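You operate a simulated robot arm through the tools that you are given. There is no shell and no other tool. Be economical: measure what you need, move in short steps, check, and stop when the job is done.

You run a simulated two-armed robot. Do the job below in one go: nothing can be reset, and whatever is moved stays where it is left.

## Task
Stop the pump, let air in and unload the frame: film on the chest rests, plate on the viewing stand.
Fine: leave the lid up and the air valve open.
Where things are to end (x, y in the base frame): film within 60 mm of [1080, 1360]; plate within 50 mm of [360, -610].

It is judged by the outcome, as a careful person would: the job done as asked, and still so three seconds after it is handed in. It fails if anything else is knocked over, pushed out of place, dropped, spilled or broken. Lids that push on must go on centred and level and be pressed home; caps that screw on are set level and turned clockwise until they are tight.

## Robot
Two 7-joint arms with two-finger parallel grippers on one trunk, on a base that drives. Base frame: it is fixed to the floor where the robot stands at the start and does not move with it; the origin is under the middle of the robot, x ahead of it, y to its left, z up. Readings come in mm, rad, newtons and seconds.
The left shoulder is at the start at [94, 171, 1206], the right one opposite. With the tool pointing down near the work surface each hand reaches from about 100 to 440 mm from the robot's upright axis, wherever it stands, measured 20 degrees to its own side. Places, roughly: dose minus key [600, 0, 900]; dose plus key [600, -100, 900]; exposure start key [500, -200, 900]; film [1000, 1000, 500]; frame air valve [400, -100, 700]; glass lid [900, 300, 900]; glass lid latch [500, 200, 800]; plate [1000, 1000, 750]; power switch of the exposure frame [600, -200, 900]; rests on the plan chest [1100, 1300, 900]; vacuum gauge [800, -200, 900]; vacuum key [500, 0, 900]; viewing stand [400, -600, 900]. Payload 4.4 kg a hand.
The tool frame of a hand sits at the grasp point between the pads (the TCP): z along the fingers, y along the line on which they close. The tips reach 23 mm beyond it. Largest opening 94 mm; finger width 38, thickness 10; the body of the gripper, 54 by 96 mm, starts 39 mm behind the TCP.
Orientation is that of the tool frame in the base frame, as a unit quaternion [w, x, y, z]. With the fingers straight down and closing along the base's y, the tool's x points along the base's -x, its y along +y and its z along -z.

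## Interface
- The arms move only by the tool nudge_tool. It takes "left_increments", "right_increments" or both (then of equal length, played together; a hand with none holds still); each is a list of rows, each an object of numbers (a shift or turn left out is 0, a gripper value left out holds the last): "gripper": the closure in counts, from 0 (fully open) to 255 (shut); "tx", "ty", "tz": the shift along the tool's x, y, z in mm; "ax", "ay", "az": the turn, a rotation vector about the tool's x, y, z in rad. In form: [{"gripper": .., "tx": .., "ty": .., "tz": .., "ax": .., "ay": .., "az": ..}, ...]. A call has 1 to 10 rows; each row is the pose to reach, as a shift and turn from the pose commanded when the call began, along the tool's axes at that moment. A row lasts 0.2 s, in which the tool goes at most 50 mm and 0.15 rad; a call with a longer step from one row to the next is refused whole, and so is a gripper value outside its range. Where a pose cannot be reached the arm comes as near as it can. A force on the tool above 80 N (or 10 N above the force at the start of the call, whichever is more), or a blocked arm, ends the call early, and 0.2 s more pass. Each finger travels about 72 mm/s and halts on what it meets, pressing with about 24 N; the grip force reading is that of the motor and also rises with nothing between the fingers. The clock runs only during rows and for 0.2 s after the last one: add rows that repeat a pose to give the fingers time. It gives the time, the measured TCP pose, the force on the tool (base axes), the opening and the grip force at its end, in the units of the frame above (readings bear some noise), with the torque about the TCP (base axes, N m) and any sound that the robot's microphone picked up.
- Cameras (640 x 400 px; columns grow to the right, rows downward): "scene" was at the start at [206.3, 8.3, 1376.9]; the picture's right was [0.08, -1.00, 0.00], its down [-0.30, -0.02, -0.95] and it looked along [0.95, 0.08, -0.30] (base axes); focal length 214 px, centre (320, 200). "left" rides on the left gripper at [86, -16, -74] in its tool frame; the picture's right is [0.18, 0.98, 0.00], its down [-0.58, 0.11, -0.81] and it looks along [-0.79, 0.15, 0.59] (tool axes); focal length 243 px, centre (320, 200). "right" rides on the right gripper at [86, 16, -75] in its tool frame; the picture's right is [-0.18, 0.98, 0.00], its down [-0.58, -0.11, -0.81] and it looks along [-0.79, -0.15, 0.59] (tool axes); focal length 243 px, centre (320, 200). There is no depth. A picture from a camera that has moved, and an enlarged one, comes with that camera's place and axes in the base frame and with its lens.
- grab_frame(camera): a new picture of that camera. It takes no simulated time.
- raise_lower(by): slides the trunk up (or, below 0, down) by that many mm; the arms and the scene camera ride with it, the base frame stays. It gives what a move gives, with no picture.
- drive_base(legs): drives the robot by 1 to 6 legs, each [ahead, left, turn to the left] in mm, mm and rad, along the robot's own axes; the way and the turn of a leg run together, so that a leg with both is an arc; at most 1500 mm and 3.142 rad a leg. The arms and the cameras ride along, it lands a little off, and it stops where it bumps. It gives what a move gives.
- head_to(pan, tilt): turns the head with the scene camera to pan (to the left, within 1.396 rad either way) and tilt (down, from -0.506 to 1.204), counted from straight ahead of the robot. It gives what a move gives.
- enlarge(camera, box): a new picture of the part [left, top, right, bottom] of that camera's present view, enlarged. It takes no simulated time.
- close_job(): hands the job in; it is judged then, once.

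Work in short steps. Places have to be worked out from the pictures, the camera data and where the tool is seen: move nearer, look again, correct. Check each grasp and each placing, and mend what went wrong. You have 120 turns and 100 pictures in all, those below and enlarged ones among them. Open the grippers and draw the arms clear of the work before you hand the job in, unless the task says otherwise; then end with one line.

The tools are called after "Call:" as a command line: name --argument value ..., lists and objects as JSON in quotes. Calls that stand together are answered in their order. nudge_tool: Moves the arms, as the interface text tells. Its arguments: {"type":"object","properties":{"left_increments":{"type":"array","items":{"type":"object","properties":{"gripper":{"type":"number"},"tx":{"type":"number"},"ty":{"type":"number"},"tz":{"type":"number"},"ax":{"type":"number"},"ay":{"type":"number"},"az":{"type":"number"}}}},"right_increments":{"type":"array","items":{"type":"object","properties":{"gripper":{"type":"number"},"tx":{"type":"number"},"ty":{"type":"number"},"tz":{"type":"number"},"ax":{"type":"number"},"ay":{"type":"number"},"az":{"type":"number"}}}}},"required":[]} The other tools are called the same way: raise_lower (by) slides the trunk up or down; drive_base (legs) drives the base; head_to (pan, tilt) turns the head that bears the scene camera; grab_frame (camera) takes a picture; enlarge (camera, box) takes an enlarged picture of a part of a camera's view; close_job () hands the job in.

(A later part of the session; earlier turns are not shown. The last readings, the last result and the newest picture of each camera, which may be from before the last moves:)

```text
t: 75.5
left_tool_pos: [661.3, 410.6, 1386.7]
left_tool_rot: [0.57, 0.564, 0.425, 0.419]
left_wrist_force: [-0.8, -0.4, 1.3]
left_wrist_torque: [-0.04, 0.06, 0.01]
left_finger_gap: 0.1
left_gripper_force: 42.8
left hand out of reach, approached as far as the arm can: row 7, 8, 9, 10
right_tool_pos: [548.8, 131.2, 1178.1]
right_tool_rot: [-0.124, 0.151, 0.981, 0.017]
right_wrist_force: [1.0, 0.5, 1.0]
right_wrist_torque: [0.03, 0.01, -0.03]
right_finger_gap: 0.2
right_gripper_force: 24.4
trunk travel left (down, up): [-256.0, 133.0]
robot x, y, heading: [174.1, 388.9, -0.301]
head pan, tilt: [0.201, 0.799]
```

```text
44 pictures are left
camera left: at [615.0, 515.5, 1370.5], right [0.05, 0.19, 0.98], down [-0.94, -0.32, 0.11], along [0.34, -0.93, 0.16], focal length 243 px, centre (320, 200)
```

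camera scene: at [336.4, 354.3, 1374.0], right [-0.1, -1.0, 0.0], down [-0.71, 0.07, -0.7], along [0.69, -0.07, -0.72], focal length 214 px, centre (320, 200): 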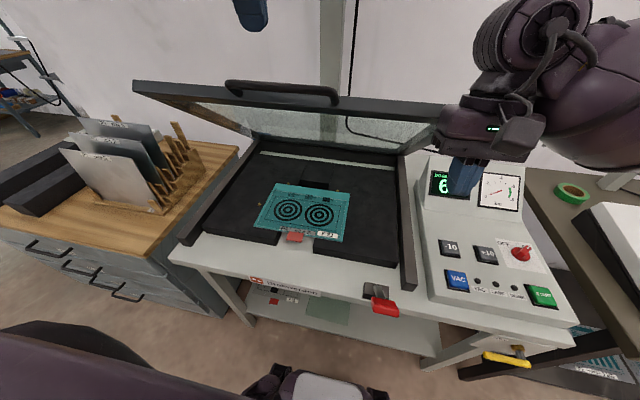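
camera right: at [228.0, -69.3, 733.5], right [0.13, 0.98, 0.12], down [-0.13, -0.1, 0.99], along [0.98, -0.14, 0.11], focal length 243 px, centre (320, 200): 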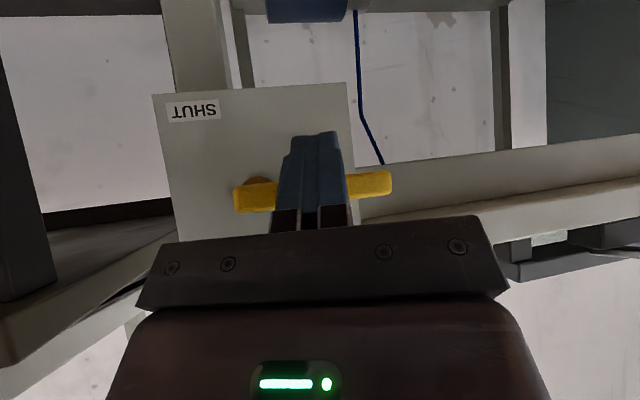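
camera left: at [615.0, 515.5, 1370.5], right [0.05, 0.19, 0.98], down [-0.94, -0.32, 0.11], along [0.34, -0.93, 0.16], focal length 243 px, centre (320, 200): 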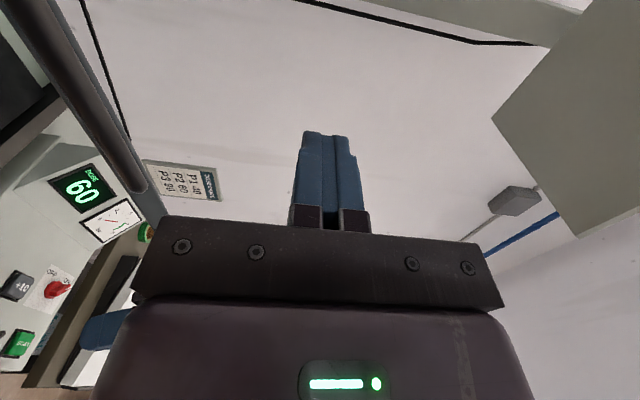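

The hand points forward. The bar is ~57 mm ahead and ~130 mm below; I open partly, lower to its height and advance.

Call:
nudge_tool --left_increments '[{"gripper": 133, "ty": -35}, {"ty": -70}, {"ty": -105}, {"ty": -130}, {"ty": -130}]'

Call:
grab_frame --camera "left"

```text
t: 76.7
left_tool_pos: [678.3, 392.3, 1280.8]
left_tool_rot: [0.575, 0.563, 0.419, 0.419]
left_wrist_force: [-31.9, -7.2, 21.4]
left_wrist_torque: [-0.19, 0.35, -0.05]
left_finger_gap: 35.6
left_gripper_force: 0.1
left hand out of reach, approached as far as the arm can: row 1, 2, 3, 4, 5
right_tool_pos: [542.9, 130.5, 1180.1]
right_tool_rot: [-0.122, 0.151, 0.981, 0.016]
right_wrist_force: [0.8, 0.0, -0.3]
right_wrist_torque: [0.0, 0.01, 0.02]
right_finger_gap: 0.0
right_gripper_force: 23.8
trunk travel left (down, up): [-256.0, 133.0]
robot x, y, heading: [171.1, 386.2, -0.298]
head pan, tilt: [0.201, 0.799]
```

```text
43 pictures are left
camera left: at [633.5, 497.7, 1263.2], right [0.05, 0.19, 0.98], down [-0.94, -0.32, 0.11], along [0.33, -0.93, 0.16], focal length 243 px, centre (320, 200)
```

left: 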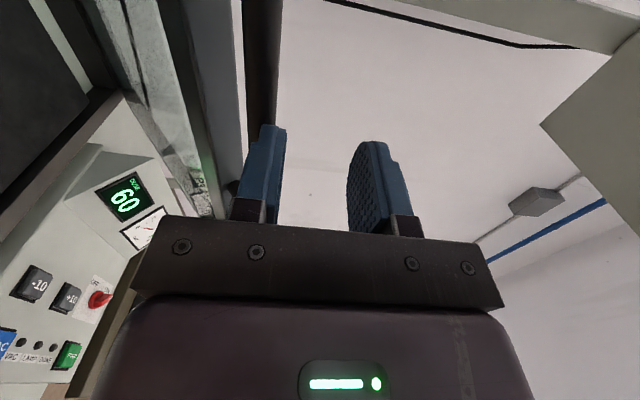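

The lower finger rests on the bar. I back the base off, lower the trunk, then advance onto the bar.

Call:
drive_base --legs '[[-60, 0, 0]]'

Call:
raise_lower --by -24

Call:
grab_frame --camera "left"

```text
t: 77.6
left_tool_pos: [627.7, 414.0, 1275.8]
left_tool_rot: [0.569, 0.564, 0.426, 0.42]
left_wrist_force: [-0.4, -0.6, -0.1]
left_wrist_torque: [0.0, 0.02, 0.01]
left_finger_gap: 45.1
left_gripper_force: 0.1
right_tool_pos: [491.2, 152.1, 1178.0]
right_tool_rot: [-0.123, 0.15, 0.981, 0.017]
right_wrist_force: [0.3, 0.3, 0.1]
right_wrist_torque: [0.0, -0.04, 0.01]
right_finger_gap: 0.1
right_gripper_force: 23.7
trunk travel left (down, up): [-256.0, 133.0]
robot x, y, heading: [116.9, 403.8, -0.298]
head pan, tilt: [0.201, 0.799]
```

```text
t: 78.3
left_tool_pos: [642.0, 411.0, 1231.1]
left_tool_rot: [0.556, 0.577, 0.435, 0.41]
left_wrist_force: [0.3, -0.8, 0.5]
left_wrist_torque: [-0.05, 0.01, -0.02]
left_finger_gap: 45.1
left_gripper_force: 0.0
right_tool_pos: [490.4, 150.9, 1154.7]
right_tool_rot: [-0.124, 0.149, 0.981, 0.016]
right_wrist_force: [0.6, 0.8, -0.2]
right_wrist_torque: [0.03, -0.03, -0.01]
right_finger_gap: 0.0
right_gripper_force: 24.5
trunk travel left (down, up): [-232.0, 157.0]
robot x, y, heading: [116.6, 403.4, -0.297]
head pan, tilt: [0.201, 0.799]
```

```text
42 pictures are left
camera left: at [593.9, 515.6, 1218.4], right [0.1, 0.17, 0.98], down [-0.93, -0.33, 0.15], along [0.35, -0.93, 0.13], focal length 243 px, centre (320, 200)
```

left: 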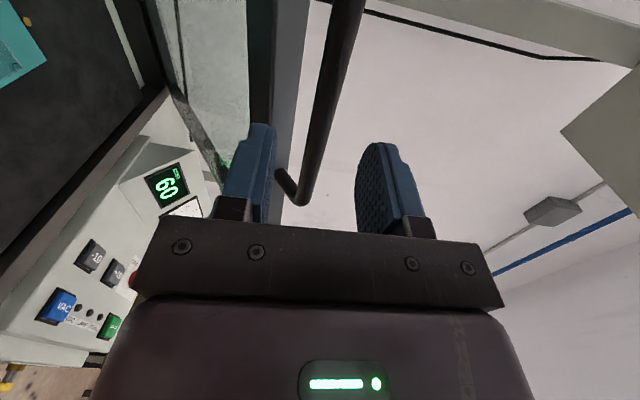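

The bar now lies at mid-opening height, ~70 mm ahead. I drive forward 62 and look.

Call:
drive_base --legs '[[62, 0, 0]]'

Call:
grab_frame --camera "left"

```text
t: 79.3
left_tool_pos: [700.1, 392.5, 1232.0]
left_tool_rot: [0.555, 0.578, 0.436, 0.411]
left_wrist_force: [-5.9, 2.4, 4.7]
left_wrist_torque: [-0.05, 0.07, -0.1]
left_finger_gap: 42.7
left_gripper_force: 0.1
right_tool_pos: [551.1, 134.6, 1153.3]
right_tool_rot: [-0.124, 0.149, 0.981, 0.016]
right_wrist_force: [0.8, -0.1, 0.3]
right_wrist_torque: [0.0, -0.02, -0.02]
right_finger_gap: 0.4
right_gripper_force: 24.4
trunk travel left (down, up): [-232.0, 157.0]
robot x, y, heading: [171.8, 386.0, -0.298]
head pan, tilt: [0.201, 0.799]
```

```text
41 pictures are left
camera left: at [653.0, 498.6, 1217.8], right [0.1, 0.17, 0.98], down [-0.93, -0.33, 0.15], along [0.35, -0.93, 0.13], focal length 243 px, centre (320, 200)
```

left: 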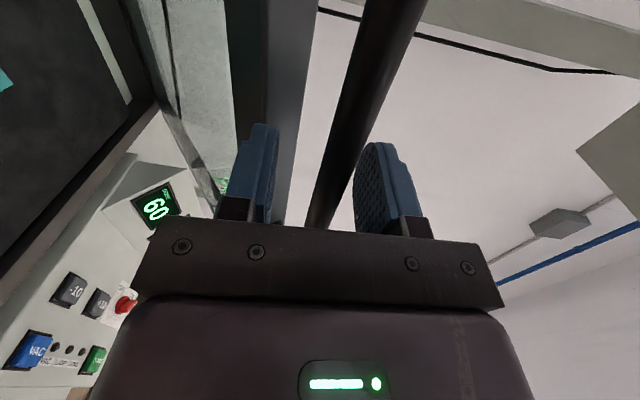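

The bar is in the grip zone. I close on it.

Call:
nudge_tool --left_increments '[{"gripper": 255}, {"gripper": 255}, {"gripper": 255}]'

```text
t: 80.1
left_tool_pos: [700.6, 393.1, 1230.7]
left_tool_rot: [0.554, 0.578, 0.436, 0.41]
left_wrist_force: [-1.7, 1.1, -0.5]
left_wrist_torque: [1.76, -0.49, -0.32]
left_finger_gap: 14.0
left_gripper_force: 45.4
right_tool_pos: [551.3, 134.0, 1152.2]
right_tool_rot: [-0.125, 0.147, 0.981, 0.016]
right_wrist_force: [0.4, 0.3, 1.1]
right_wrist_torque: [0.01, 0.0, -0.01]
right_finger_gap: 0.2
right_gripper_force: 24.6
trunk travel left (down, up): [-232.0, 157.0]
robot x, y, heading: [173.3, 384.2, -0.295]
head pan, tilt: [0.201, 0.799]
```

Gripped (14 mm). I follow the arc with the arm: up and forward.

Call:
nudge_tool --left_increments '[{"ty": 14, "tz": 13}, {"ty": 28, "tz": 26}, {"ty": 42, "tz": 40}, {"ty": 60, "tz": 60}, {"ty": 79, "tz": 83}, {"ty": 96, "tz": 106}, {"ty": 112, "tz": 130}]'

Call:
grab_frame --camera "scene"

```text
t: 81.7
left_tool_pos: [821.7, 355.7, 1350.7]
left_tool_rot: [0.563, 0.57, 0.43, 0.416]
left_wrist_force: [-34.3, 5.6, 50.2]
left_wrist_torque: [1.77, -0.21, 0.7]
left_finger_gap: 14.2
left_gripper_force: 45.0
right_tool_pos: [543.8, 135.2, 1158.5]
right_tool_rot: [-0.119, 0.148, 0.982, 0.016]
right_wrist_force: [0.7, 0.6, 0.1]
right_wrist_torque: [0.01, -0.02, -0.02]
right_finger_gap: 0.0
right_gripper_force: 23.8
trunk travel left (down, up): [-232.0, 157.0]
robot x, y, heading: [174.9, 389.6, -0.302]
head pan, tilt: [0.201, 0.799]
```

```text
40 pictures are left
camera scene: at [343.2, 351.3, 1350.8], right [-0.09, -1.0, 0.0], down [-0.71, 0.07, -0.7], along [0.7, -0.07, -0.71], focal length 214 px, centre (320, 200)
```

scene: 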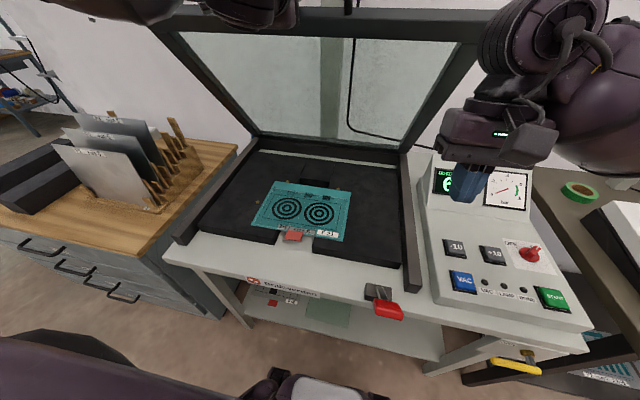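

Lid at ≈60°. The bar pulls up and back a bit; I correct and go on.

Call:
nudge_tool --left_increments '[{"ty": 10, "tz": 0}, {"ty": 20, "tz": 15}, {"ty": 29, "tz": 33}, {"ty": 37, "tz": 51}, {"ty": 44, "tz": 70}, {"ty": 50, "tz": 90}]'

Call:
grab_frame --camera "scene"

```text
t: 83.1
left_tool_pos: [882.5, 353.1, 1387.8]
left_tool_rot: [0.554, 0.58, 0.434, 0.41]
left_wrist_force: [-11.5, -34.5, 5.3]
left_wrist_torque: [1.66, -0.49, 0.29]
left_finger_gap: 14.2
left_gripper_force: 44.9
left hand out of reach, approached as far as the arm can: row 3, 4, 5, 6
right_tool_pos: [549.0, 128.6, 1151.9]
right_tool_rot: [-0.124, 0.148, 0.981, 0.018]
right_wrist_force: [-0.8, 0.6, -0.8]
right_wrist_torque: [0.02, 0.01, -0.02]
right_finger_gap: 0.0
right_gripper_force: 24.2
trunk travel left (down, up): [-232.0, 157.0]
robot x, y, heading: [173.8, 384.2, -0.295]
head pan, tilt: [0.201, 0.799]
```

```text
39 pictures are left
camera scene: at [350.5, 344.4, 1348.4], right [-0.09, -1.0, 0.0], down [-0.71, 0.07, -0.7], along [0.7, -0.06, -0.72], focal length 214 px, centre (320, 200)
```

scene: 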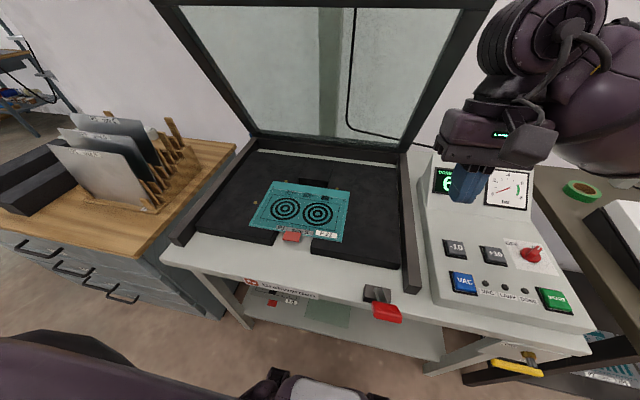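

Lid ≈70°. I release and withdraw, then check that it stays.

Call:
nudge_tool --left_increments '[{"gripper": 100}, {"gripper": 100}, {"gripper": 100}, {"gripper": 100, "tz": -35}, {"gripper": 100, "tz": -75}, {"gripper": 100, "tz": -115}, {"gripper": 100, "tz": -155}, {"gripper": 100, "tz": -190}]'

Call:
grab_frame --camera "scene"

Call:
enlarge --camera "scene" --box '[220, 160, 390, 266]'

```text
t: 84.9
left_tool_pos: [704.3, 416.5, 1395.0]
left_tool_rot: [0.554, 0.578, 0.437, 0.41]
left_wrist_force: [0.1, 0.7, 0.2]
left_wrist_torque: [-0.03, 0.04, 0.01]
left_finger_gap: 57.4
left_gripper_force: 0.0
right_tool_pos: [551.1, 135.0, 1152.9]
right_tool_rot: [-0.123, 0.148, 0.981, 0.016]
right_wrist_force: [0.2, 0.0, 0.2]
right_wrist_torque: [-0.01, 0.01, 0.02]
right_finger_gap: 0.0
right_gripper_force: 24.0
trunk travel left (down, up): [-232.0, 157.0]
robot x, y, heading: [178.6, 386.3, -0.294]
head pan, tilt: [0.201, 0.799]
```

```text
38 pictures are left
camera scene: at [352.2, 350.6, 1348.7], right [-0.09, -1.0, 0.0], down [-0.71, 0.07, -0.7], along [0.69, -0.07, -0.72], focal length 214 px, centre (320, 200)
```

scene: 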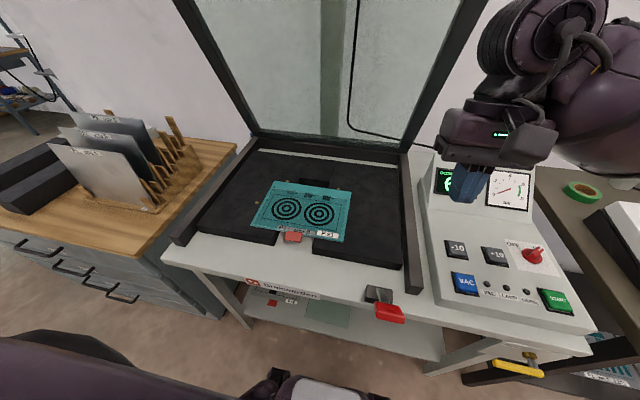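

```text
3.76 times, centred on (305, 213) of scene
camera zoom: at [352.2, 350.6, 1348.7], right [-0.09, -1.0, 0.0], down [-0.71, 0.07, -0.7], along [0.69, -0.07, -0.72], focal length 807 px, centre (376, 151)
```

zoom: 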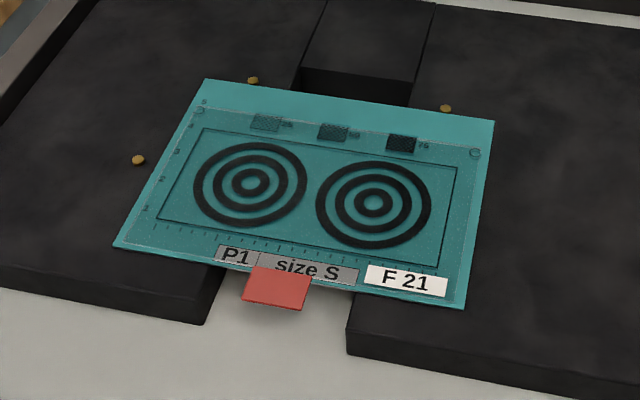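

The lid stays up. The film (F 21) lies on plate P1; its red tab is at ≈(699,388,848) over the front notch. I bring the left hand down in front of it, pitched slightly down, with a small opening.

Call:
nudge_tool --left_increments '[{"gripper": 180, "tx": -3, "ty": -46, "tz": -8, "ax": 0.04}, {"tx": -6, "ty": -92, "tz": -15, "ax": 0.08}, {"tx": -9, "ty": -138, "tz": -20, "ax": 0.12}, {"tx": -12, "ty": -184, "tz": -25, "ax": 0.16}, {"tx": -15, "ty": -230, "tz": -30, "ax": 0.2}, {"tx": -18, "ty": -276, "tz": -35, "ax": 0.24}, {"tx": -21, "ty": -322, "tz": -40, "ax": 0.28}, {"tx": -24, "ty": -368, "tz": -44, "ax": 0.32}, {"tx": -27, "ty": -414, "tz": -44, "ax": 0.37}, {"tx": -29, "ty": -455, "tz": -44, "ax": 0.37}]'

Call:
grab_frame --camera "left"

```text
t: 87.1
left_tool_pos: [695.4, 482.2, 1039.4]
left_tool_rot: [0.439, 0.67, 0.505, 0.322]
left_wrist_force: [0.2, 0.2, -0.1]
left_wrist_torque: [0.01, -0.02, 0.0]
left_finger_gap: 27.7
left_gripper_force: 0.2
left hand out of reach, approached as far as the arm can: row 2, 3, 4, 5, 6, 7, 8, 9, 10
right_tool_pos: [551.5, 134.3, 1153.2]
right_tool_rot: [-0.124, 0.149, 0.981, 0.017]
right_wrist_force: [-0.5, 0.9, -0.6]
right_wrist_torque: [-0.03, 0.0, 0.03]
right_finger_gap: 0.0
right_gripper_force: 24.3
trunk travel left (down, up): [-232.0, 157.0]
robot x, y, heading: [176.4, 387.0, -0.294]
head pan, tilt: [0.201, 0.799]
```

```text
36 pictures are left
camera left: at [648.1, 587.2, 1056.0], right [0.44, 0.07, 0.9], down [-0.83, -0.36, 0.43], along [0.35, -0.93, -0.1], focal length 243 px, centre (320, 200)
```

left: 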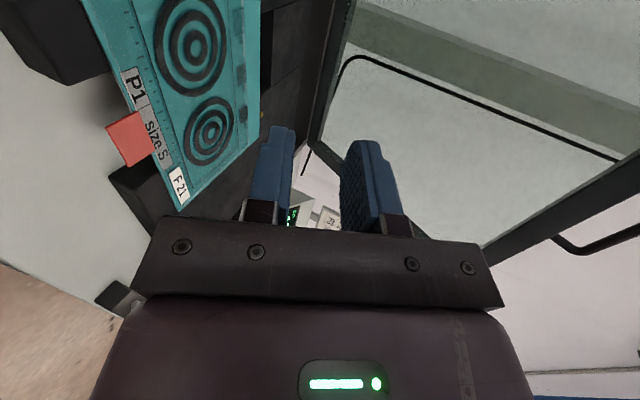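

This pose is at the arm's limit, so I use trunk and base: first lower the trunk and see where the hand goes.

Call:
drive_base --legs '[[-110, 0, 0]]'

Call:
raise_lower --by -100

```text
t: 88.3
left_tool_pos: [593.7, 512.3, 1041.3]
left_tool_rot: [0.44, 0.669, 0.505, 0.323]
left_wrist_force: [1.0, -0.1, 0.3]
left_wrist_torque: [0.02, 0.0, 0.02]
left_finger_gap: 27.8
left_gripper_force: 0.0
right_tool_pos: [450.2, 164.1, 1153.0]
right_tool_rot: [-0.124, 0.147, 0.981, 0.016]
right_wrist_force: [-0.9, -0.2, 0.2]
right_wrist_torque: [-0.01, -0.03, 0.05]
right_finger_gap: 0.0
right_gripper_force: 24.3
trunk travel left (down, up): [-232.0, 157.0]
robot x, y, heading: [70.6, 418.0, -0.294]
head pan, tilt: [0.201, 0.799]
```

```text
t: 89.6
left_tool_pos: [593.7, 512.1, 840.8]
left_tool_rot: [0.341, 0.723, 0.547, 0.251]
left_wrist_force: [-16.3, 24.3, 68.8]
left_wrist_torque: [-1.3, -0.08, -0.04]
left_finger_gap: 10.3
left_gripper_force: 0.0
right_tool_pos: [446.5, 165.9, 1059.4]
right_tool_rot: [-0.119, 0.146, 0.982, 0.015]
right_wrist_force: [0.1, -0.7, -0.6]
right_wrist_torque: [0.02, 0.01, 0.0]
right_finger_gap: 0.3
right_gripper_force: 23.9
trunk travel left (down, up): [-132.0, 257.0]
robot x, y, heading: [72.4, 419.1, -0.297]
head pan, tilt: [0.201, 0.799]
```

The hand came down too far and presses on the table top; I raise the trunk at once.

Call:
raise_lower --by 50

Call:
grab_frame --camera "scene"

```text
t: 90.5
left_tool_pos: [601.7, 511.5, 935.7]
left_tool_rot: [0.388, 0.7, 0.526, 0.286]
left_wrist_force: [0.0, 0.4, 0.3]
left_wrist_torque: [0.03, -0.02, 0.0]
left_finger_gap: 27.6
left_gripper_force: 0.0
right_tool_pos: [450.8, 163.8, 1101.0]
right_tool_rot: [-0.127, 0.147, 0.981, 0.016]
right_wrist_force: [-0.2, -0.2, 0.2]
right_wrist_torque: [-0.01, 0.02, -0.01]
right_finger_gap: 0.0
right_gripper_force: 24.3
trunk travel left (down, up): [-182.0, 207.0]
robot x, y, heading: [73.7, 421.7, -0.292]
head pan, tilt: [0.201, 0.799]
```

```text
35 pictures are left
camera scene: at [295.1, 367.8, 1293.0], right [-0.09, -1.0, 0.0], down [-0.71, 0.07, -0.7], along [0.69, -0.07, -0.72], focal length 214 px, centre (320, 200)
```

scene: 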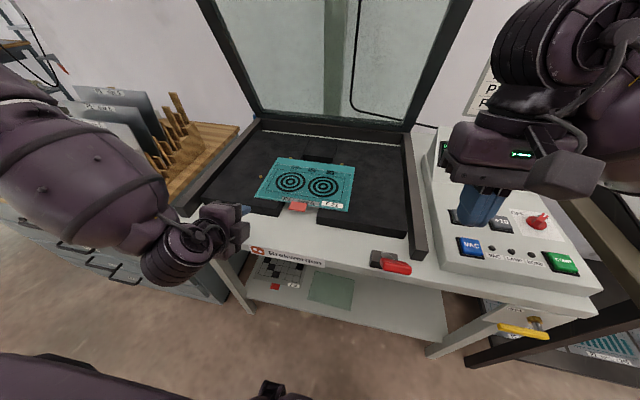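

The hand is clear again and nothing moved. I check the arm's control with a small correction of pitch.

Call:
nudge_tool --left_increments '[{"ax": -0.07, "tx": -10}, {"ax": -0.14, "tx": -20}]'

```text
t: 91.1
left_tool_pos: [608.7, 509.9, 956.8]
left_tool_rot: [0.438, 0.67, 0.505, 0.322]
left_wrist_force: [-0.2, 0.3, -0.2]
left_wrist_torque: [-0.01, 0.02, -0.02]
left_finger_gap: 27.6
left_gripper_force: 0.1
left hand out of reach, approached as far as the arm can: row 1, 2
right_tool_pos: [449.3, 164.9, 1103.5]
right_tool_rot: [-0.125, 0.148, 0.981, 0.016]
right_wrist_force: [0.4, 0.5, -1.3]
right_wrist_torque: [0.04, 0.0, 0.03]
right_finger_gap: 0.0
right_gripper_force: 24.3
trunk travel left (down, up): [-182.0, 207.0]
robot x, y, heading: [71.9, 418.3, -0.294]
head pan, tilt: [0.201, 0.799]
```

Orientation is right (pitch 0.42), hand at limit otherwise. I position with the base: 92 right and 45 ahead, then lower the trunk a little and re-level.

Call:
drive_base --legs '[[45, -92, 0]]'

Call:
raise_lower --by -35

Call:
nudge_tool --left_increments '[{"tx": 0}]'

Call:
grab_frame --camera "left"

```text
t: 92.6
left_tool_pos: [624.5, 409.3, 956.6]
left_tool_rot: [0.438, 0.67, 0.505, 0.322]
left_wrist_force: [-0.3, 0.1, 0.7]
left_wrist_torque: [-0.03, -0.01, 0.06]
left_finger_gap: 27.3
left_gripper_force: 0.1
right_tool_pos: [466.7, 63.8, 1102.5]
right_tool_rot: [-0.124, 0.148, 0.981, 0.016]
right_wrist_force: [0.0, -0.1, 0.4]
right_wrist_torque: [0.01, -0.01, 0.0]
right_finger_gap: 0.2
right_gripper_force: 23.9
trunk travel left (down, up): [-182.0, 207.0]
robot x, y, heading: [93.1, 317.5, -0.293]
head pan, tilt: [0.201, 0.799]
```

```text
t: 93.4
left_tool_pos: [625.9, 410.0, 882.8]
left_tool_rot: [0.401, 0.693, 0.522, 0.295]
left_wrist_force: [-0.3, -1.1, 0.7]
left_wrist_torque: [-0.02, 0.04, 0.01]
left_finger_gap: 27.8
left_gripper_force: 0.2
right_tool_pos: [464.9, 65.4, 1070.1]
right_tool_rot: [-0.123, 0.149, 0.981, 0.016]
right_wrist_force: [-0.6, 0.3, 0.2]
right_wrist_torque: [-0.02, -0.01, -0.01]
right_finger_gap: 0.0
right_gripper_force: 24.2
trunk travel left (down, up): [-147.0, 242.0]
robot x, y, heading: [90.7, 318.7, -0.294]
head pan, tilt: [0.201, 0.799]
```

```text
t: 93.8
left_tool_pos: [626.6, 410.8, 880.8]
left_tool_rot: [0.4, 0.694, 0.522, 0.295]
left_wrist_force: [0.1, -0.5, 0.0]
left_wrist_torque: [0.01, 0.0, 0.0]
left_finger_gap: 27.6
left_gripper_force: 0.1
right_tool_pos: [466.2, 63.7, 1068.5]
right_tool_rot: [-0.124, 0.148, 0.981, 0.017]
right_wrist_force: [-0.7, -1.2, -0.2]
right_wrist_torque: [-0.01, -0.03, 0.04]
right_finger_gap: 0.0
right_gripper_force: 23.6
trunk travel left (down, up): [-147.0, 242.0]
robot x, y, heading: [88.8, 318.6, -0.294]
head pan, tilt: [0.201, 0.799]
```

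```text
34 pictures are left
camera left: at [581.3, 514.6, 904.5], right [0.53, 0.04, 0.85], down [-0.78, -0.37, 0.51], along [0.34, -0.93, -0.17], focal length 243 px, centre (320, 200)
```

left: 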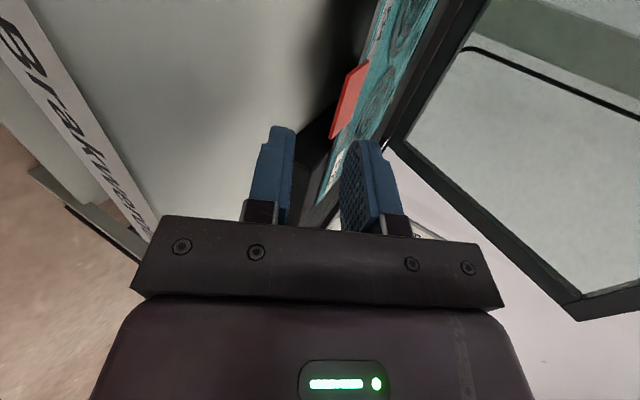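

Good view; the tab is at tool offset about (−2, 14, 80). I advance most of the way and check.

Call:
nudge_tool --left_increments '[{"tx": -2, "ty": 14, "tz": 15}, {"tx": -2, "ty": 14, "tz": 30}, {"tx": -2, "ty": 14, "tz": 45}]'

Call:
grab_frame --camera "left"

```text
t: 94.6
left_tool_pos: [671.8, 396.5, 870.3]
left_tool_rot: [0.399, 0.694, 0.522, 0.295]
left_wrist_force: [-0.4, -0.1, -0.3]
left_wrist_torque: [0.0, 0.0, 0.0]
left_finger_gap: 27.6
left_gripper_force: 0.2
right_tool_pos: [466.8, 64.5, 1067.1]
right_tool_rot: [-0.124, 0.148, 0.981, 0.017]
right_wrist_force: [0.5, -0.5, 0.6]
right_wrist_torque: [0.01, 0.02, 0.03]
right_finger_gap: 0.1
right_gripper_force: 23.8
trunk travel left (down, up): [-147.0, 242.0]
robot x, y, heading: [88.4, 319.3, -0.292]
head pan, tilt: [0.201, 0.799]
```

```text
33 pictures are left
camera left: at [626.1, 501.3, 894.5], right [0.53, 0.04, 0.85], down [-0.78, -0.37, 0.51], along [0.34, -0.93, -0.17], focal length 243 px, centre (320, 200)
```

left: 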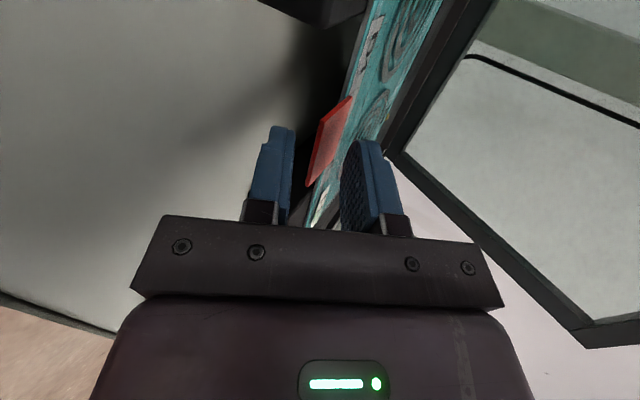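

The tab is now between finger planes, ~30 mm ahead of the TCP. I advance 17 and close.

Call:
nudge_tool --left_increments '[{"ty": 5, "tz": 9}, {"ty": 5, "tz": 17}, {"ty": 5, "tz": 17, "gripper": 255}, {"ty": 5, "tz": 17, "gripper": 255}, {"ty": 5, "tz": 17, "gripper": 255}]'

Call:
grab_frame --camera "left"

```text
t: 95.8
left_tool_pos: [685.6, 394.4, 868.4]
left_tool_rot: [0.4, 0.693, 0.522, 0.295]
left_wrist_force: [1.5, -1.2, 3.3]
left_wrist_torque: [0.27, -0.86, -0.16]
left_finger_gap: 15.3
left_gripper_force: 24.1
left hand out of reach, approached as far as the arm can: row 2, 3, 4, 5
right_tool_pos: [466.4, 64.7, 1067.4]
right_tool_rot: [-0.124, 0.149, 0.981, 0.016]
right_wrist_force: [0.0, 0.4, -0.1]
right_wrist_torque: [0.0, 0.0, -0.02]
right_finger_gap: 0.0
right_gripper_force: 24.9
trunk travel left (down, up): [-147.0, 242.0]
robot x, y, heading: [89.7, 318.0, -0.295]
head pan, tilt: [0.201, 0.799]
```

```text
32 pictures are left
camera left: at [642.3, 498.2, 892.2], right [0.53, 0.04, 0.85], down [-0.78, -0.37, 0.51], along [0.34, -0.93, -0.16], focal length 243 px, centre (320, 200)
```

left: 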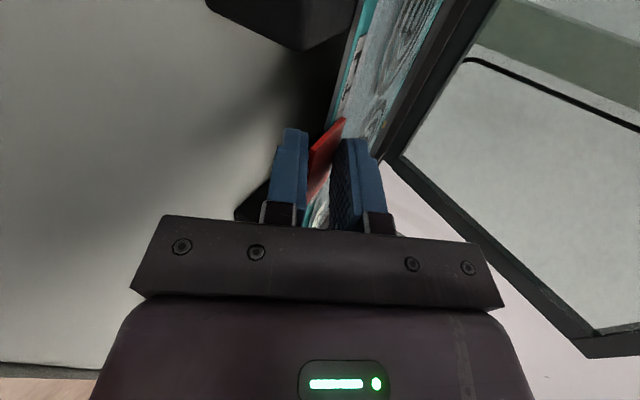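

The pads pinch the tab at an angle (15 mm). I open slightly, level the hand so the pads are parallel to the tab, and close again.

Call:
nudge_tool --left_increments '[{"gripper": 175}, {"gripper": 175, "ty": -1, "ax": -0.11}, {"gripper": 175, "ty": -3, "tz": 1, "ax": -0.22}, {"gripper": 175, "ty": -4, "tz": 1, "ax": -0.33}, {"gripper": 175, "ty": -5, "tz": 1, "ax": -0.44}, {"gripper": 175, "ty": -5, "tz": 1, "ax": -0.44}]'

Call:
grab_frame --camera "left"

```text
t: 97.2
left_tool_pos: [697.6, 425.1, 911.4]
left_tool_rot: [0.542, 0.589, 0.445, 0.402]
left_wrist_force: [0.7, 0.1, -0.3]
left_wrist_torque: [0.0, 0.02, 0.02]
left_finger_gap: 29.8
left_gripper_force: 0.3
left hand out of reach, approached as far as the arm can: row 2, 3, 4, 5, 6
right_tool_pos: [466.6, 63.9, 1069.2]
right_tool_rot: [-0.124, 0.148, 0.981, 0.016]
right_wrist_force: [-0.3, 0.3, 0.3]
right_wrist_torque: [-0.02, 0.01, 0.09]
right_finger_gap: 0.0
right_gripper_force: 24.3
trunk travel left (down, up): [-147.0, 242.0]
robot x, y, heading: [88.0, 313.9, -0.289]
head pan, tilt: [0.201, 0.799]
```

```text
31 pictures are left
camera left: at [649.4, 530.5, 901.2], right [0.14, 0.16, 0.98], down [-0.92, -0.33, 0.19], along [0.36, -0.93, 0.1], focal length 243 px, centre (320, 200)
```

left: 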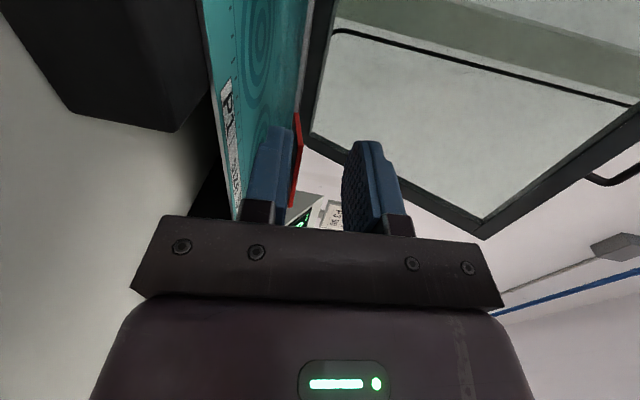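

The arm's limit pushed the hand up and left, and the tab seems to be resting on the lower finger. I check with the scene camera.

Call:
enlarge --camera "scene" --box '[190, 130, 370, 250]'

```text
3.33 times, centred on (280, 190) of scene
camera zoom: at [343.1, 258.1, 1253.4], right [-0.09, -1.0, 0.0], down [-0.71, 0.07, -0.7], along [0.69, -0.07, -0.72], focal length 715 px, centre (453, 233)
```

zoom: 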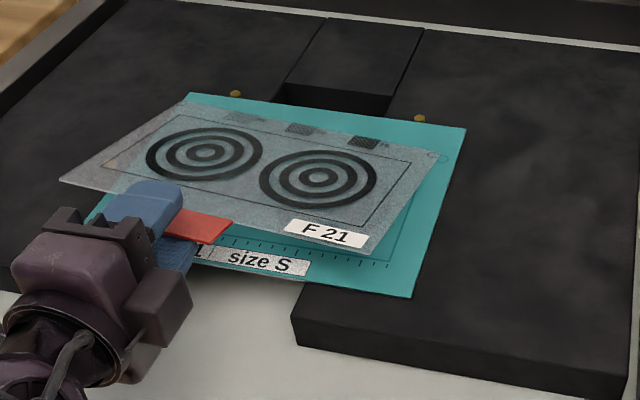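

The film (clear sheet with the rings) is lifted on the lower finger, with the tab between the fingers; the teal plate stays in place. I close now.

Call:
nudge_tool --left_increments '[{"gripper": 255}, {"gripper": 255}, {"gripper": 255}]'

Call:
enlarge --camera "scene" --box '[190, 130, 370, 250]'

Call:
grab_frame --camera "left"

```text
t: 98.0
left_tool_pos: [696.1, 424.6, 910.4]
left_tool_rot: [0.542, 0.589, 0.445, 0.401]
left_wrist_force: [0.1, -0.8, -0.1]
left_wrist_torque: [0.0, 0.05, 0.01]
left_finger_gap: 1.8
left_gripper_force: 23.9
right_tool_pos: [466.8, 65.2, 1067.4]
right_tool_rot: [-0.124, 0.148, 0.981, 0.015]
right_wrist_force: [-0.2, -0.1, -0.8]
right_wrist_torque: [0.03, -0.01, -0.04]
right_finger_gap: 0.1
right_gripper_force: 23.9
trunk travel left (down, up): [-147.0, 242.0]
robot x, y, heading: [88.9, 317.9, -0.295]
head pan, tilt: [0.201, 0.799]
```

```text
3.33 times, centred on (280, 190) of scene
camera zoom: at [343.2, 258.1, 1253.3], right [-0.09, -1.0, 0.0], down [-0.71, 0.07, -0.7], along [0.69, -0.07, -0.72], focal length 715 px, centre (453, 233)
```

zoom: 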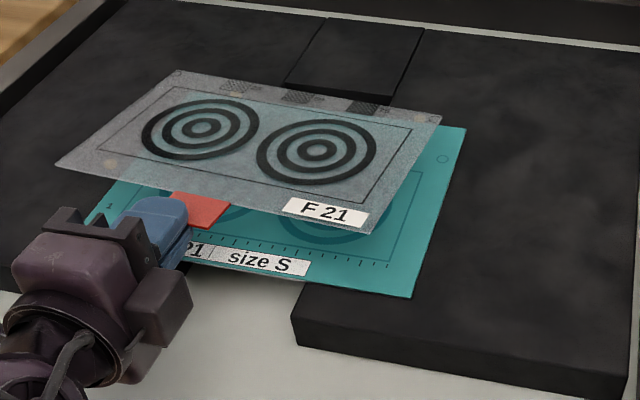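

```text
28 pictures are left
camera left: at [649.3, 530.3, 901.1], right [0.14, 0.16, 0.98], down [-0.92, -0.33, 0.19], along [0.36, -0.93, 0.1], focal length 243 px, centre (320, 200)
```

left: 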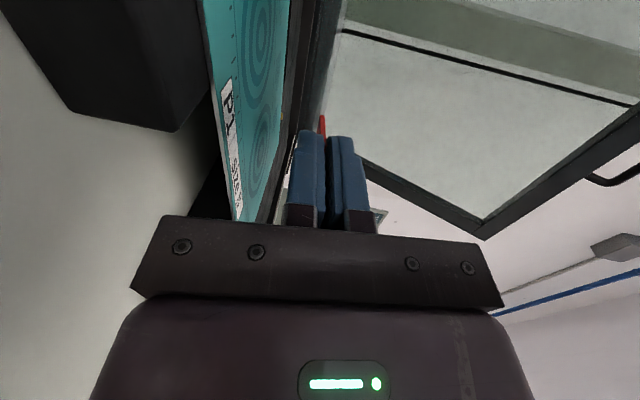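

Film is gripped by its tab (1.8 mm) and clear of the plate. I lift it and back away.

Call:
nudge_tool --left_increments '[{"ty": 15}, {"ty": 35}, {"ty": 60}, {"ty": 90}, {"ty": 120}, {"ty": 150}, {"ty": 180}]'

Call:
drive_base --legs '[[-250, 0, 0]]'

Call:
head_to --pan 0.75 --tilt 0.45

Call:
grab_frame --camera "scene"

```text
t: 99.6
left_tool_pos: [718.4, 419.1, 1087.4]
left_tool_rot: [0.54, 0.59, 0.445, 0.403]
left_wrist_force: [-1.7, -0.4, 0.6]
left_wrist_torque: [0.03, 0.06, 0.06]
left_finger_gap: 1.8
left_gripper_force: 24.1
right_tool_pos: [466.4, 63.5, 1068.0]
right_tool_rot: [-0.124, 0.148, 0.981, 0.016]
right_wrist_force: [-0.9, -0.1, 0.5]
right_wrist_torque: [0.05, 0.0, -0.03]
right_finger_gap: 0.2
right_gripper_force: 23.7
trunk travel left (down, up): [-147.0, 242.0]
robot x, y, heading: [94.3, 319.5, -0.293]
head pan, tilt: [0.201, 0.799]
```

```text
t: 101.4
left_tool_pos: [480.6, 484.5, 1086.8]
left_tool_rot: [0.544, 0.593, 0.441, 0.398]
left_wrist_force: [-0.1, -0.1, 1.0]
left_wrist_torque: [0.03, 0.06, 0.05]
left_finger_gap: 1.7
left_gripper_force: 24.0
right_tool_pos: [223.0, 135.3, 1066.6]
right_tool_rot: [-0.124, 0.155, 0.98, 0.018]
right_wrist_force: [0.2, -0.7, -0.1]
right_wrist_torque: [0.02, 0.01, 0.01]
right_finger_gap: 0.1
right_gripper_force: 24.1
trunk travel left (down, up): [-147.0, 242.0]
robot x, y, heading: [-150.0, 392.6, -0.307]
head pan, tilt: [0.201, 0.799]
```

```text
t: 102.4
left_tool_pos: [480.4, 486.3, 1086.9]
left_tool_rot: [0.545, 0.592, 0.441, 0.397]
left_wrist_force: [-0.3, -1.7, -0.4]
left_wrist_torque: [0.04, 0.02, 0.01]
left_finger_gap: 1.9
left_gripper_force: 23.7
right_tool_pos: [222.7, 133.5, 1068.7]
right_tool_rot: [-0.124, 0.155, 0.98, 0.016]
right_wrist_force: [0.6, 0.0, 0.4]
right_wrist_torque: [0.02, 0.0, 0.0]
right_finger_gap: 0.0
right_gripper_force: 23.6
trunk travel left (down, up): [-147.0, 242.0]
robot x, y, heading: [-152.6, 386.9, -0.311]
head pan, tilt: [0.75, 0.45]
```

```text
27 pictures are left
camera scene: at [105.1, 377.0, 1283.7], right [0.43, -0.9, 0.0], down [-0.39, -0.19, -0.9], along [0.81, 0.38, -0.44], focal length 214 px, centre (320, 200)
```

scene: 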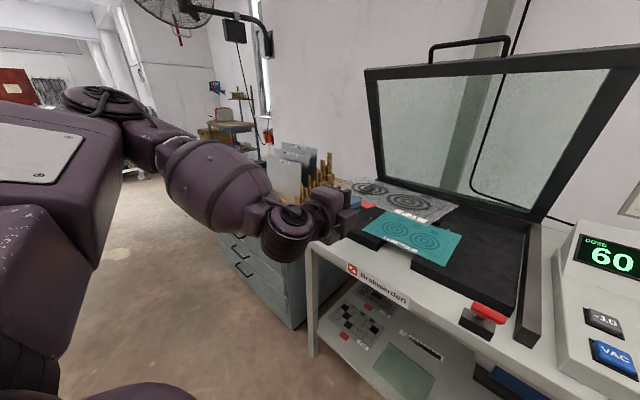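

The arm hides the chest rests. I back off and drive left to see them.

Call:
drive_base --legs '[[-150, 0, 0], [0, 800, 0]]'

Call:
head_to --pan 0.1 --tilt 0.45

Call:
grab_frame --camera "scene"

```text
t: 110.8
left_tool_pos: [587.6, 1287.8, 1087.2]
left_tool_rot: [0.548, 0.596, 0.435, 0.393]
left_wrist_force: [0.5, -0.5, 0.2]
left_wrist_torque: [0.01, 0.02, -0.03]
left_finger_gap: 1.9
left_gripper_force: 24.5
right_tool_pos: [324.6, 939.4, 1067.9]
right_tool_rot: [-0.124, 0.164, 0.979, 0.018]
right_wrist_force: [-0.4, 0.1, 0.1]
right_wrist_torque: [0.01, -0.03, 0.0]
right_finger_gap: 0.1
right_gripper_force: 23.3
trunk travel left (down, up): [-147.0, 242.0]
robot x, y, heading: [-43.9, 1206.4, -0.325]
head pan, tilt: [0.75, 0.45]
```

```text
t: 111.9
left_tool_pos: [588.4, 1288.1, 1087.0]
left_tool_rot: [0.547, 0.597, 0.436, 0.394]
left_wrist_force: [0.9, 0.0, -0.4]
left_wrist_torque: [0.06, 0.02, 0.01]
left_finger_gap: 1.8
left_gripper_force: 23.2
right_tool_pos: [324.2, 939.6, 1068.8]
right_tool_rot: [-0.124, 0.163, 0.979, 0.018]
right_wrist_force: [0.0, -0.3, -0.1]
right_wrist_torque: [-0.01, 0.0, -0.01]
right_finger_gap: 0.1
right_gripper_force: 23.4
trunk travel left (down, up): [-147.0, 242.0]
robot x, y, heading: [-43.5, 1204.4, -0.33]
head pan, tilt: [0.099, 0.45]
```

```text
26 pictures are left
camera scene: at [217.0, 1126.4, 1283.8], right [-0.22, -0.97, 0.0], down [-0.42, 0.1, -0.9], along [0.88, -0.2, -0.44], focal length 214 px, centre (320, 200)
```

scene: 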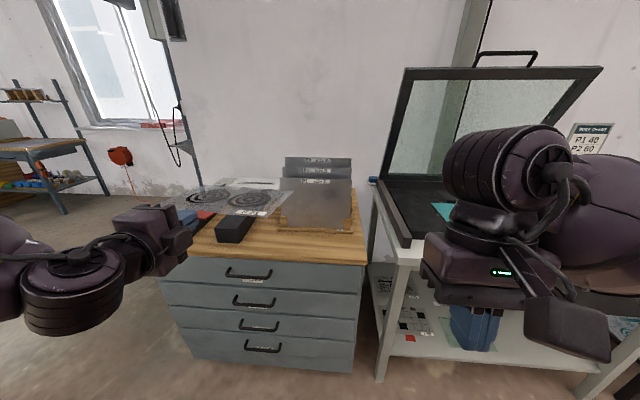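

The chest and its two bars (running front-to-back) are in view under the film. I enlarge that part and also view from the left hand camera.

Call:
enlarge --camera "scene" --box '[110, 150, 350, 300]'

Call:
grab_frame --camera "left"

```text
2.67 times, centred on (230, 225) of scene
camera zoom: at [217.0, 1126.4, 1283.8], right [-0.22, -0.97, 0.0], down [-0.42, 0.1, -0.9], along [0.88, -0.2, -0.44], focal length 572 px, centre (560, 133)
```

zoom: 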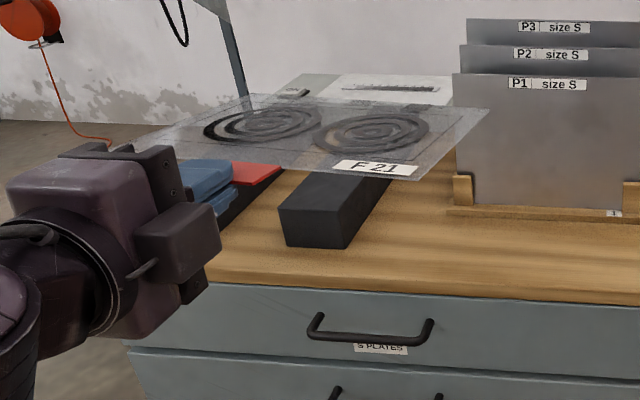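

```text
24 pictures are left
camera left: at [543.5, 1394.1, 1077.5], right [0.14, 0.15, 0.98], down [-0.93, -0.3, 0.19], along [0.33, -0.94, 0.1], focal length 243 px, centre (320, 200)
```

left: 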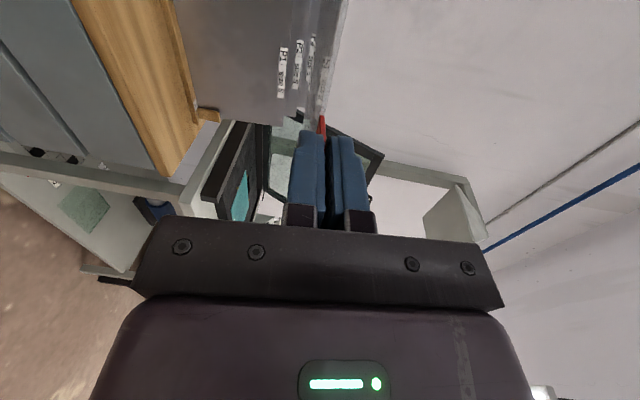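

The bars run front-to-back, with ~100 mm gap; target film centre lies between them. Film centre is about 100 ahead and 36 right of the TCP. I drive so it comes above the rests.

Call:
drive_base --legs '[[0, 238, 0], [340, 0, 0.02]]'

Call:
head_to --pan 0.3 --tilt 0.75

Call:
grab_frame --camera "scene"

```text
t: 116.4
left_tool_pos: [991.0, 1424.3, 1086.0]
left_tool_rot: [0.541, 0.59, 0.445, 0.402]
left_wrist_force: [-0.1, -0.5, -1.4]
left_wrist_torque: [-0.01, 0.04, -0.01]
left_finger_gap: 1.9
left_gripper_force: 24.2
right_tool_pos: [737.4, 1067.5, 1068.2]
right_tool_rot: [-0.125, 0.148, 0.981, 0.017]
right_wrist_force: [0.1, -0.7, 0.1]
right_wrist_torque: [0.0, 0.01, -0.01]
right_finger_gap: 0.0
right_gripper_force: 24.1
trunk travel left (down, up): [-147.0, 242.0]
robot x, y, heading: [360.8, 1324.1, -0.293]
head pan, tilt: [0.099, 0.45]
```

```text
t: 117.2
left_tool_pos: [989.5, 1424.3, 1088.0]
left_tool_rot: [0.541, 0.589, 0.444, 0.403]
left_wrist_force: [-0.1, 0.3, -0.6]
left_wrist_torque: [0.03, 0.02, -0.02]
left_finger_gap: 1.9
left_gripper_force: 23.6
right_tool_pos: [738.0, 1067.7, 1068.6]
right_tool_rot: [-0.124, 0.148, 0.981, 0.017]
right_wrist_force: [0.3, 0.3, 0.3]
right_wrist_torque: [-0.01, 0.01, 0.0]
right_finger_gap: 0.0
right_gripper_force: 24.3
trunk travel left (down, up): [-147.0, 242.0]
robot x, y, heading: [361.8, 1322.2, -0.291]
head pan, tilt: [0.3, 0.75]
```

```text
23 pictures are left
camera scene: at [616.3, 1269.8, 1257.4], right [0.01, -1.0, 0.0], down [-0.68, 0.0, -0.73], along [0.73, 0.0, -0.68], focal length 214 px, centre (320, 200)
```

scene: 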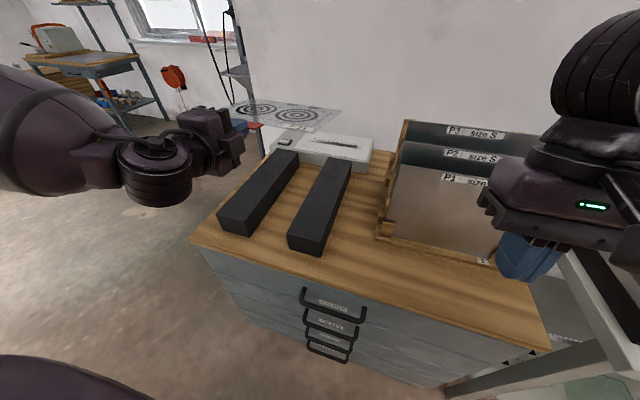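

Everything lines up: bars' midline is ~13 mm right of the film centre, which is at ≈(1075,1361). I shift 26 mm right so the fingers stay clear of the left bar, then lower.

Call:
drive_base --legs '[[8, -27, 0]]'

Call:
nudge_tool --left_increments '[{"ty": -20}, {"ty": -45}, {"ty": -70}, {"ty": -95}, {"ty": -120}, {"ty": -140}, {"ty": -155}]'

Call:
grab_frame --camera "scene"

```text
t: 118.1
left_tool_pos: [990.2, 1396.6, 1088.0]
left_tool_rot: [0.542, 0.589, 0.445, 0.402]
left_wrist_force: [0.6, -0.2, -0.3]
left_wrist_torque: [0.03, 0.06, 0.0]
left_finger_gap: 1.8
left_gripper_force: 24.0
right_tool_pos: [738.0, 1039.4, 1067.7]
right_tool_rot: [-0.125, 0.148, 0.981, 0.016]
right_wrist_force: [0.0, 0.3, -0.6]
right_wrist_torque: [0.0, 0.02, 0.01]
right_finger_gap: 0.1
right_gripper_force: 24.3
trunk travel left (down, up): [-147.0, 242.0]
robot x, y, heading: [363.5, 1294.7, -0.297]
head pan, tilt: [0.3, 0.75]
```

```text
t: 119.7
left_tool_pos: [974.6, 1398.9, 931.2]
left_tool_rot: [0.542, 0.589, 0.445, 0.403]
left_wrist_force: [0.5, -0.3, -0.8]
left_wrist_torque: [0.0, 0.02, 0.04]
left_finger_gap: 1.8
left_gripper_force: 24.3
right_tool_pos: [737.7, 1041.1, 1068.4]
right_tool_rot: [-0.124, 0.147, 0.981, 0.016]
right_wrist_force: [-0.5, -0.6, 0.1]
right_wrist_torque: [0.02, 0.01, -0.02]
right_finger_gap: 0.0
right_gripper_force: 24.3
trunk travel left (down, up): [-147.0, 242.0]
robot x, y, heading: [361.2, 1296.2, -0.293]
head pan, tilt: [0.3, 0.75]
```

```text
22 pictures are left
camera scene: at [616.5, 1242.7, 1257.3], right [0.01, -1.0, 0.0], down [-0.68, 0.0, -0.73], along [0.73, 0.0, -0.68], focal length 214 px, centre (320, 200)
```

scene: 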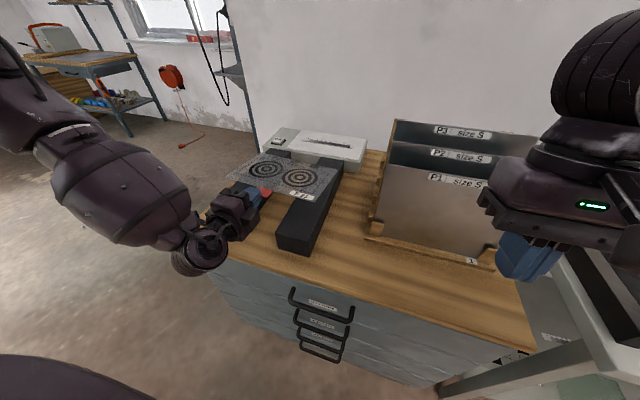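

Film hovers over both bars. I level the hand a bit, go 12 forward and lower with the trunk in small steps.

Call:
nudge_tool --left_increments '[{"tz": 6, "ax": -0.05}, {"tz": 12, "ax": -0.1}]'

Call:
raise_lower --by -20

Call:
enlarge --camera "scene" --box '[180, 120, 380, 260]'

```text
t: 120.3
left_tool_pos: [987.7, 1395.8, 930.2]
left_tool_rot: [0.571, 0.561, 0.424, 0.423]
left_wrist_force: [0.0, -0.9, -0.6]
left_wrist_torque: [0.02, 0.02, 0.0]
left_finger_gap: 2.2
left_gripper_force: 23.6
right_tool_pos: [737.6, 1041.5, 1067.3]
right_tool_rot: [-0.124, 0.147, 0.981, 0.016]
right_wrist_force: [0.8, -0.3, 0.2]
right_wrist_torque: [0.03, -0.01, 0.0]
right_finger_gap: 0.0
right_gripper_force: 23.7
trunk travel left (down, up): [-147.0, 242.0]
robot x, y, heading: [364.4, 1290.6, -0.296]
head pan, tilt: [0.3, 0.75]
```

```text
t: 121.0
left_tool_pos: [986.2, 1397.0, 913.8]
left_tool_rot: [0.57, 0.561, 0.424, 0.424]
left_wrist_force: [-1.0, -0.5, -0.4]
left_wrist_torque: [0.01, 0.04, -0.01]
left_finger_gap: 1.7
left_gripper_force: 24.1
right_tool_pos: [736.0, 1042.4, 1050.0]
right_tool_rot: [-0.123, 0.148, 0.981, 0.017]
right_wrist_force: [-1.0, 0.5, 0.2]
right_wrist_torque: [-0.01, -0.02, 0.04]
right_finger_gap: 0.1
right_gripper_force: 23.7
trunk travel left (down, up): [-127.0, 262.0]
robot x, y, heading: [358.9, 1295.5, -0.296]
head pan, tilt: [0.3, 0.75]
```

```text
2.86 times, centred on (280, 190) of scene
camera zoom: at [634.1, 1237.2, 1234.1], right [0.01, -1.0, 0.0], down [-0.68, 0.0, -0.73], along [0.73, 0.0, -0.68], focal length 613 px, centre (434, 229)
```

zoom: 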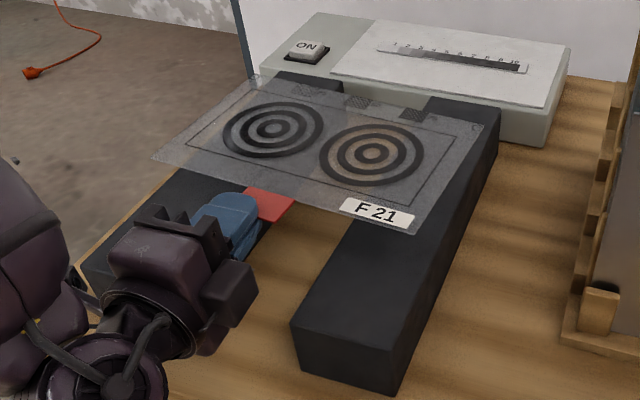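

Film is level over both bars. To keep the gripper body in front of the bars' ends I move 24 back, then lower.

Call:
nudge_tool --left_increments '[{"tz": -12}, {"tz": -24}]'

Call:
raise_lower --by -18

Call:
enlarge --camera "scene" --box '[180, 120, 380, 260]'

```text
t: 121.6
left_tool_pos: [964.6, 1403.9, 911.3]
left_tool_rot: [0.57, 0.562, 0.425, 0.423]
left_wrist_force: [0.3, -0.4, 0.4]
left_wrist_torque: [-0.01, 0.02, -0.01]
left_finger_gap: 1.8
left_gripper_force: 24.1
right_tool_pos: [737.9, 1041.5, 1047.6]
right_tool_rot: [-0.125, 0.148, 0.981, 0.015]
right_wrist_force: [-0.8, 0.6, -0.8]
right_wrist_torque: [-0.02, -0.01, -0.04]
right_finger_gap: 0.1
right_gripper_force: 24.1
trunk travel left (down, up): [-127.0, 262.0]
robot x, y, heading: [361.2, 1294.0, -0.298]
head pan, tilt: [0.3, 0.75]
```

```text
t: 122.2
left_tool_pos: [962.8, 1403.9, 895.2]
left_tool_rot: [0.571, 0.561, 0.424, 0.425]
left_wrist_force: [-0.2, 0.5, -0.2]
left_wrist_torque: [0.04, 0.07, 0.01]
left_finger_gap: 1.7
left_gripper_force: 23.9
right_tool_pos: [736.2, 1042.6, 1032.7]
right_tool_rot: [-0.123, 0.148, 0.981, 0.016]
right_wrist_force: [0.5, 1.1, -0.5]
right_wrist_torque: [0.01, -0.04, -0.02]
right_finger_gap: 0.0
right_gripper_force: 23.9
trunk travel left (down, up): [-109.0, 280.0]
robot x, y, heading: [360.5, 1291.2, -0.294]
head pan, tilt: [0.3, 0.75]
```

```text
2.86 times, centred on (280, 190) of scene
camera zoom: at [651.9, 1231.8, 1211.7], right [0.01, -1.0, 0.0], down [-0.68, 0.0, -0.73], along [0.73, 0.0, -0.68], focal length 613 px, centre (434, 229)
```

zoom: 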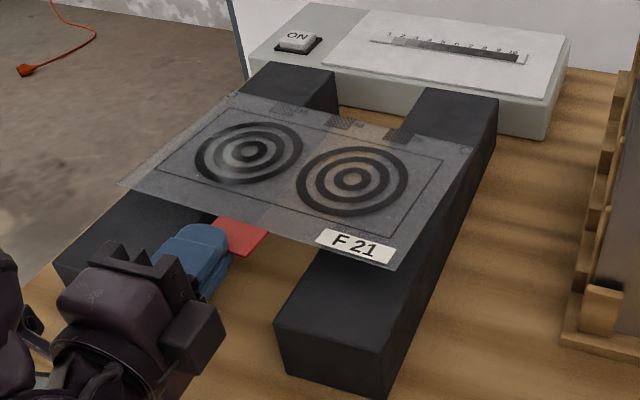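

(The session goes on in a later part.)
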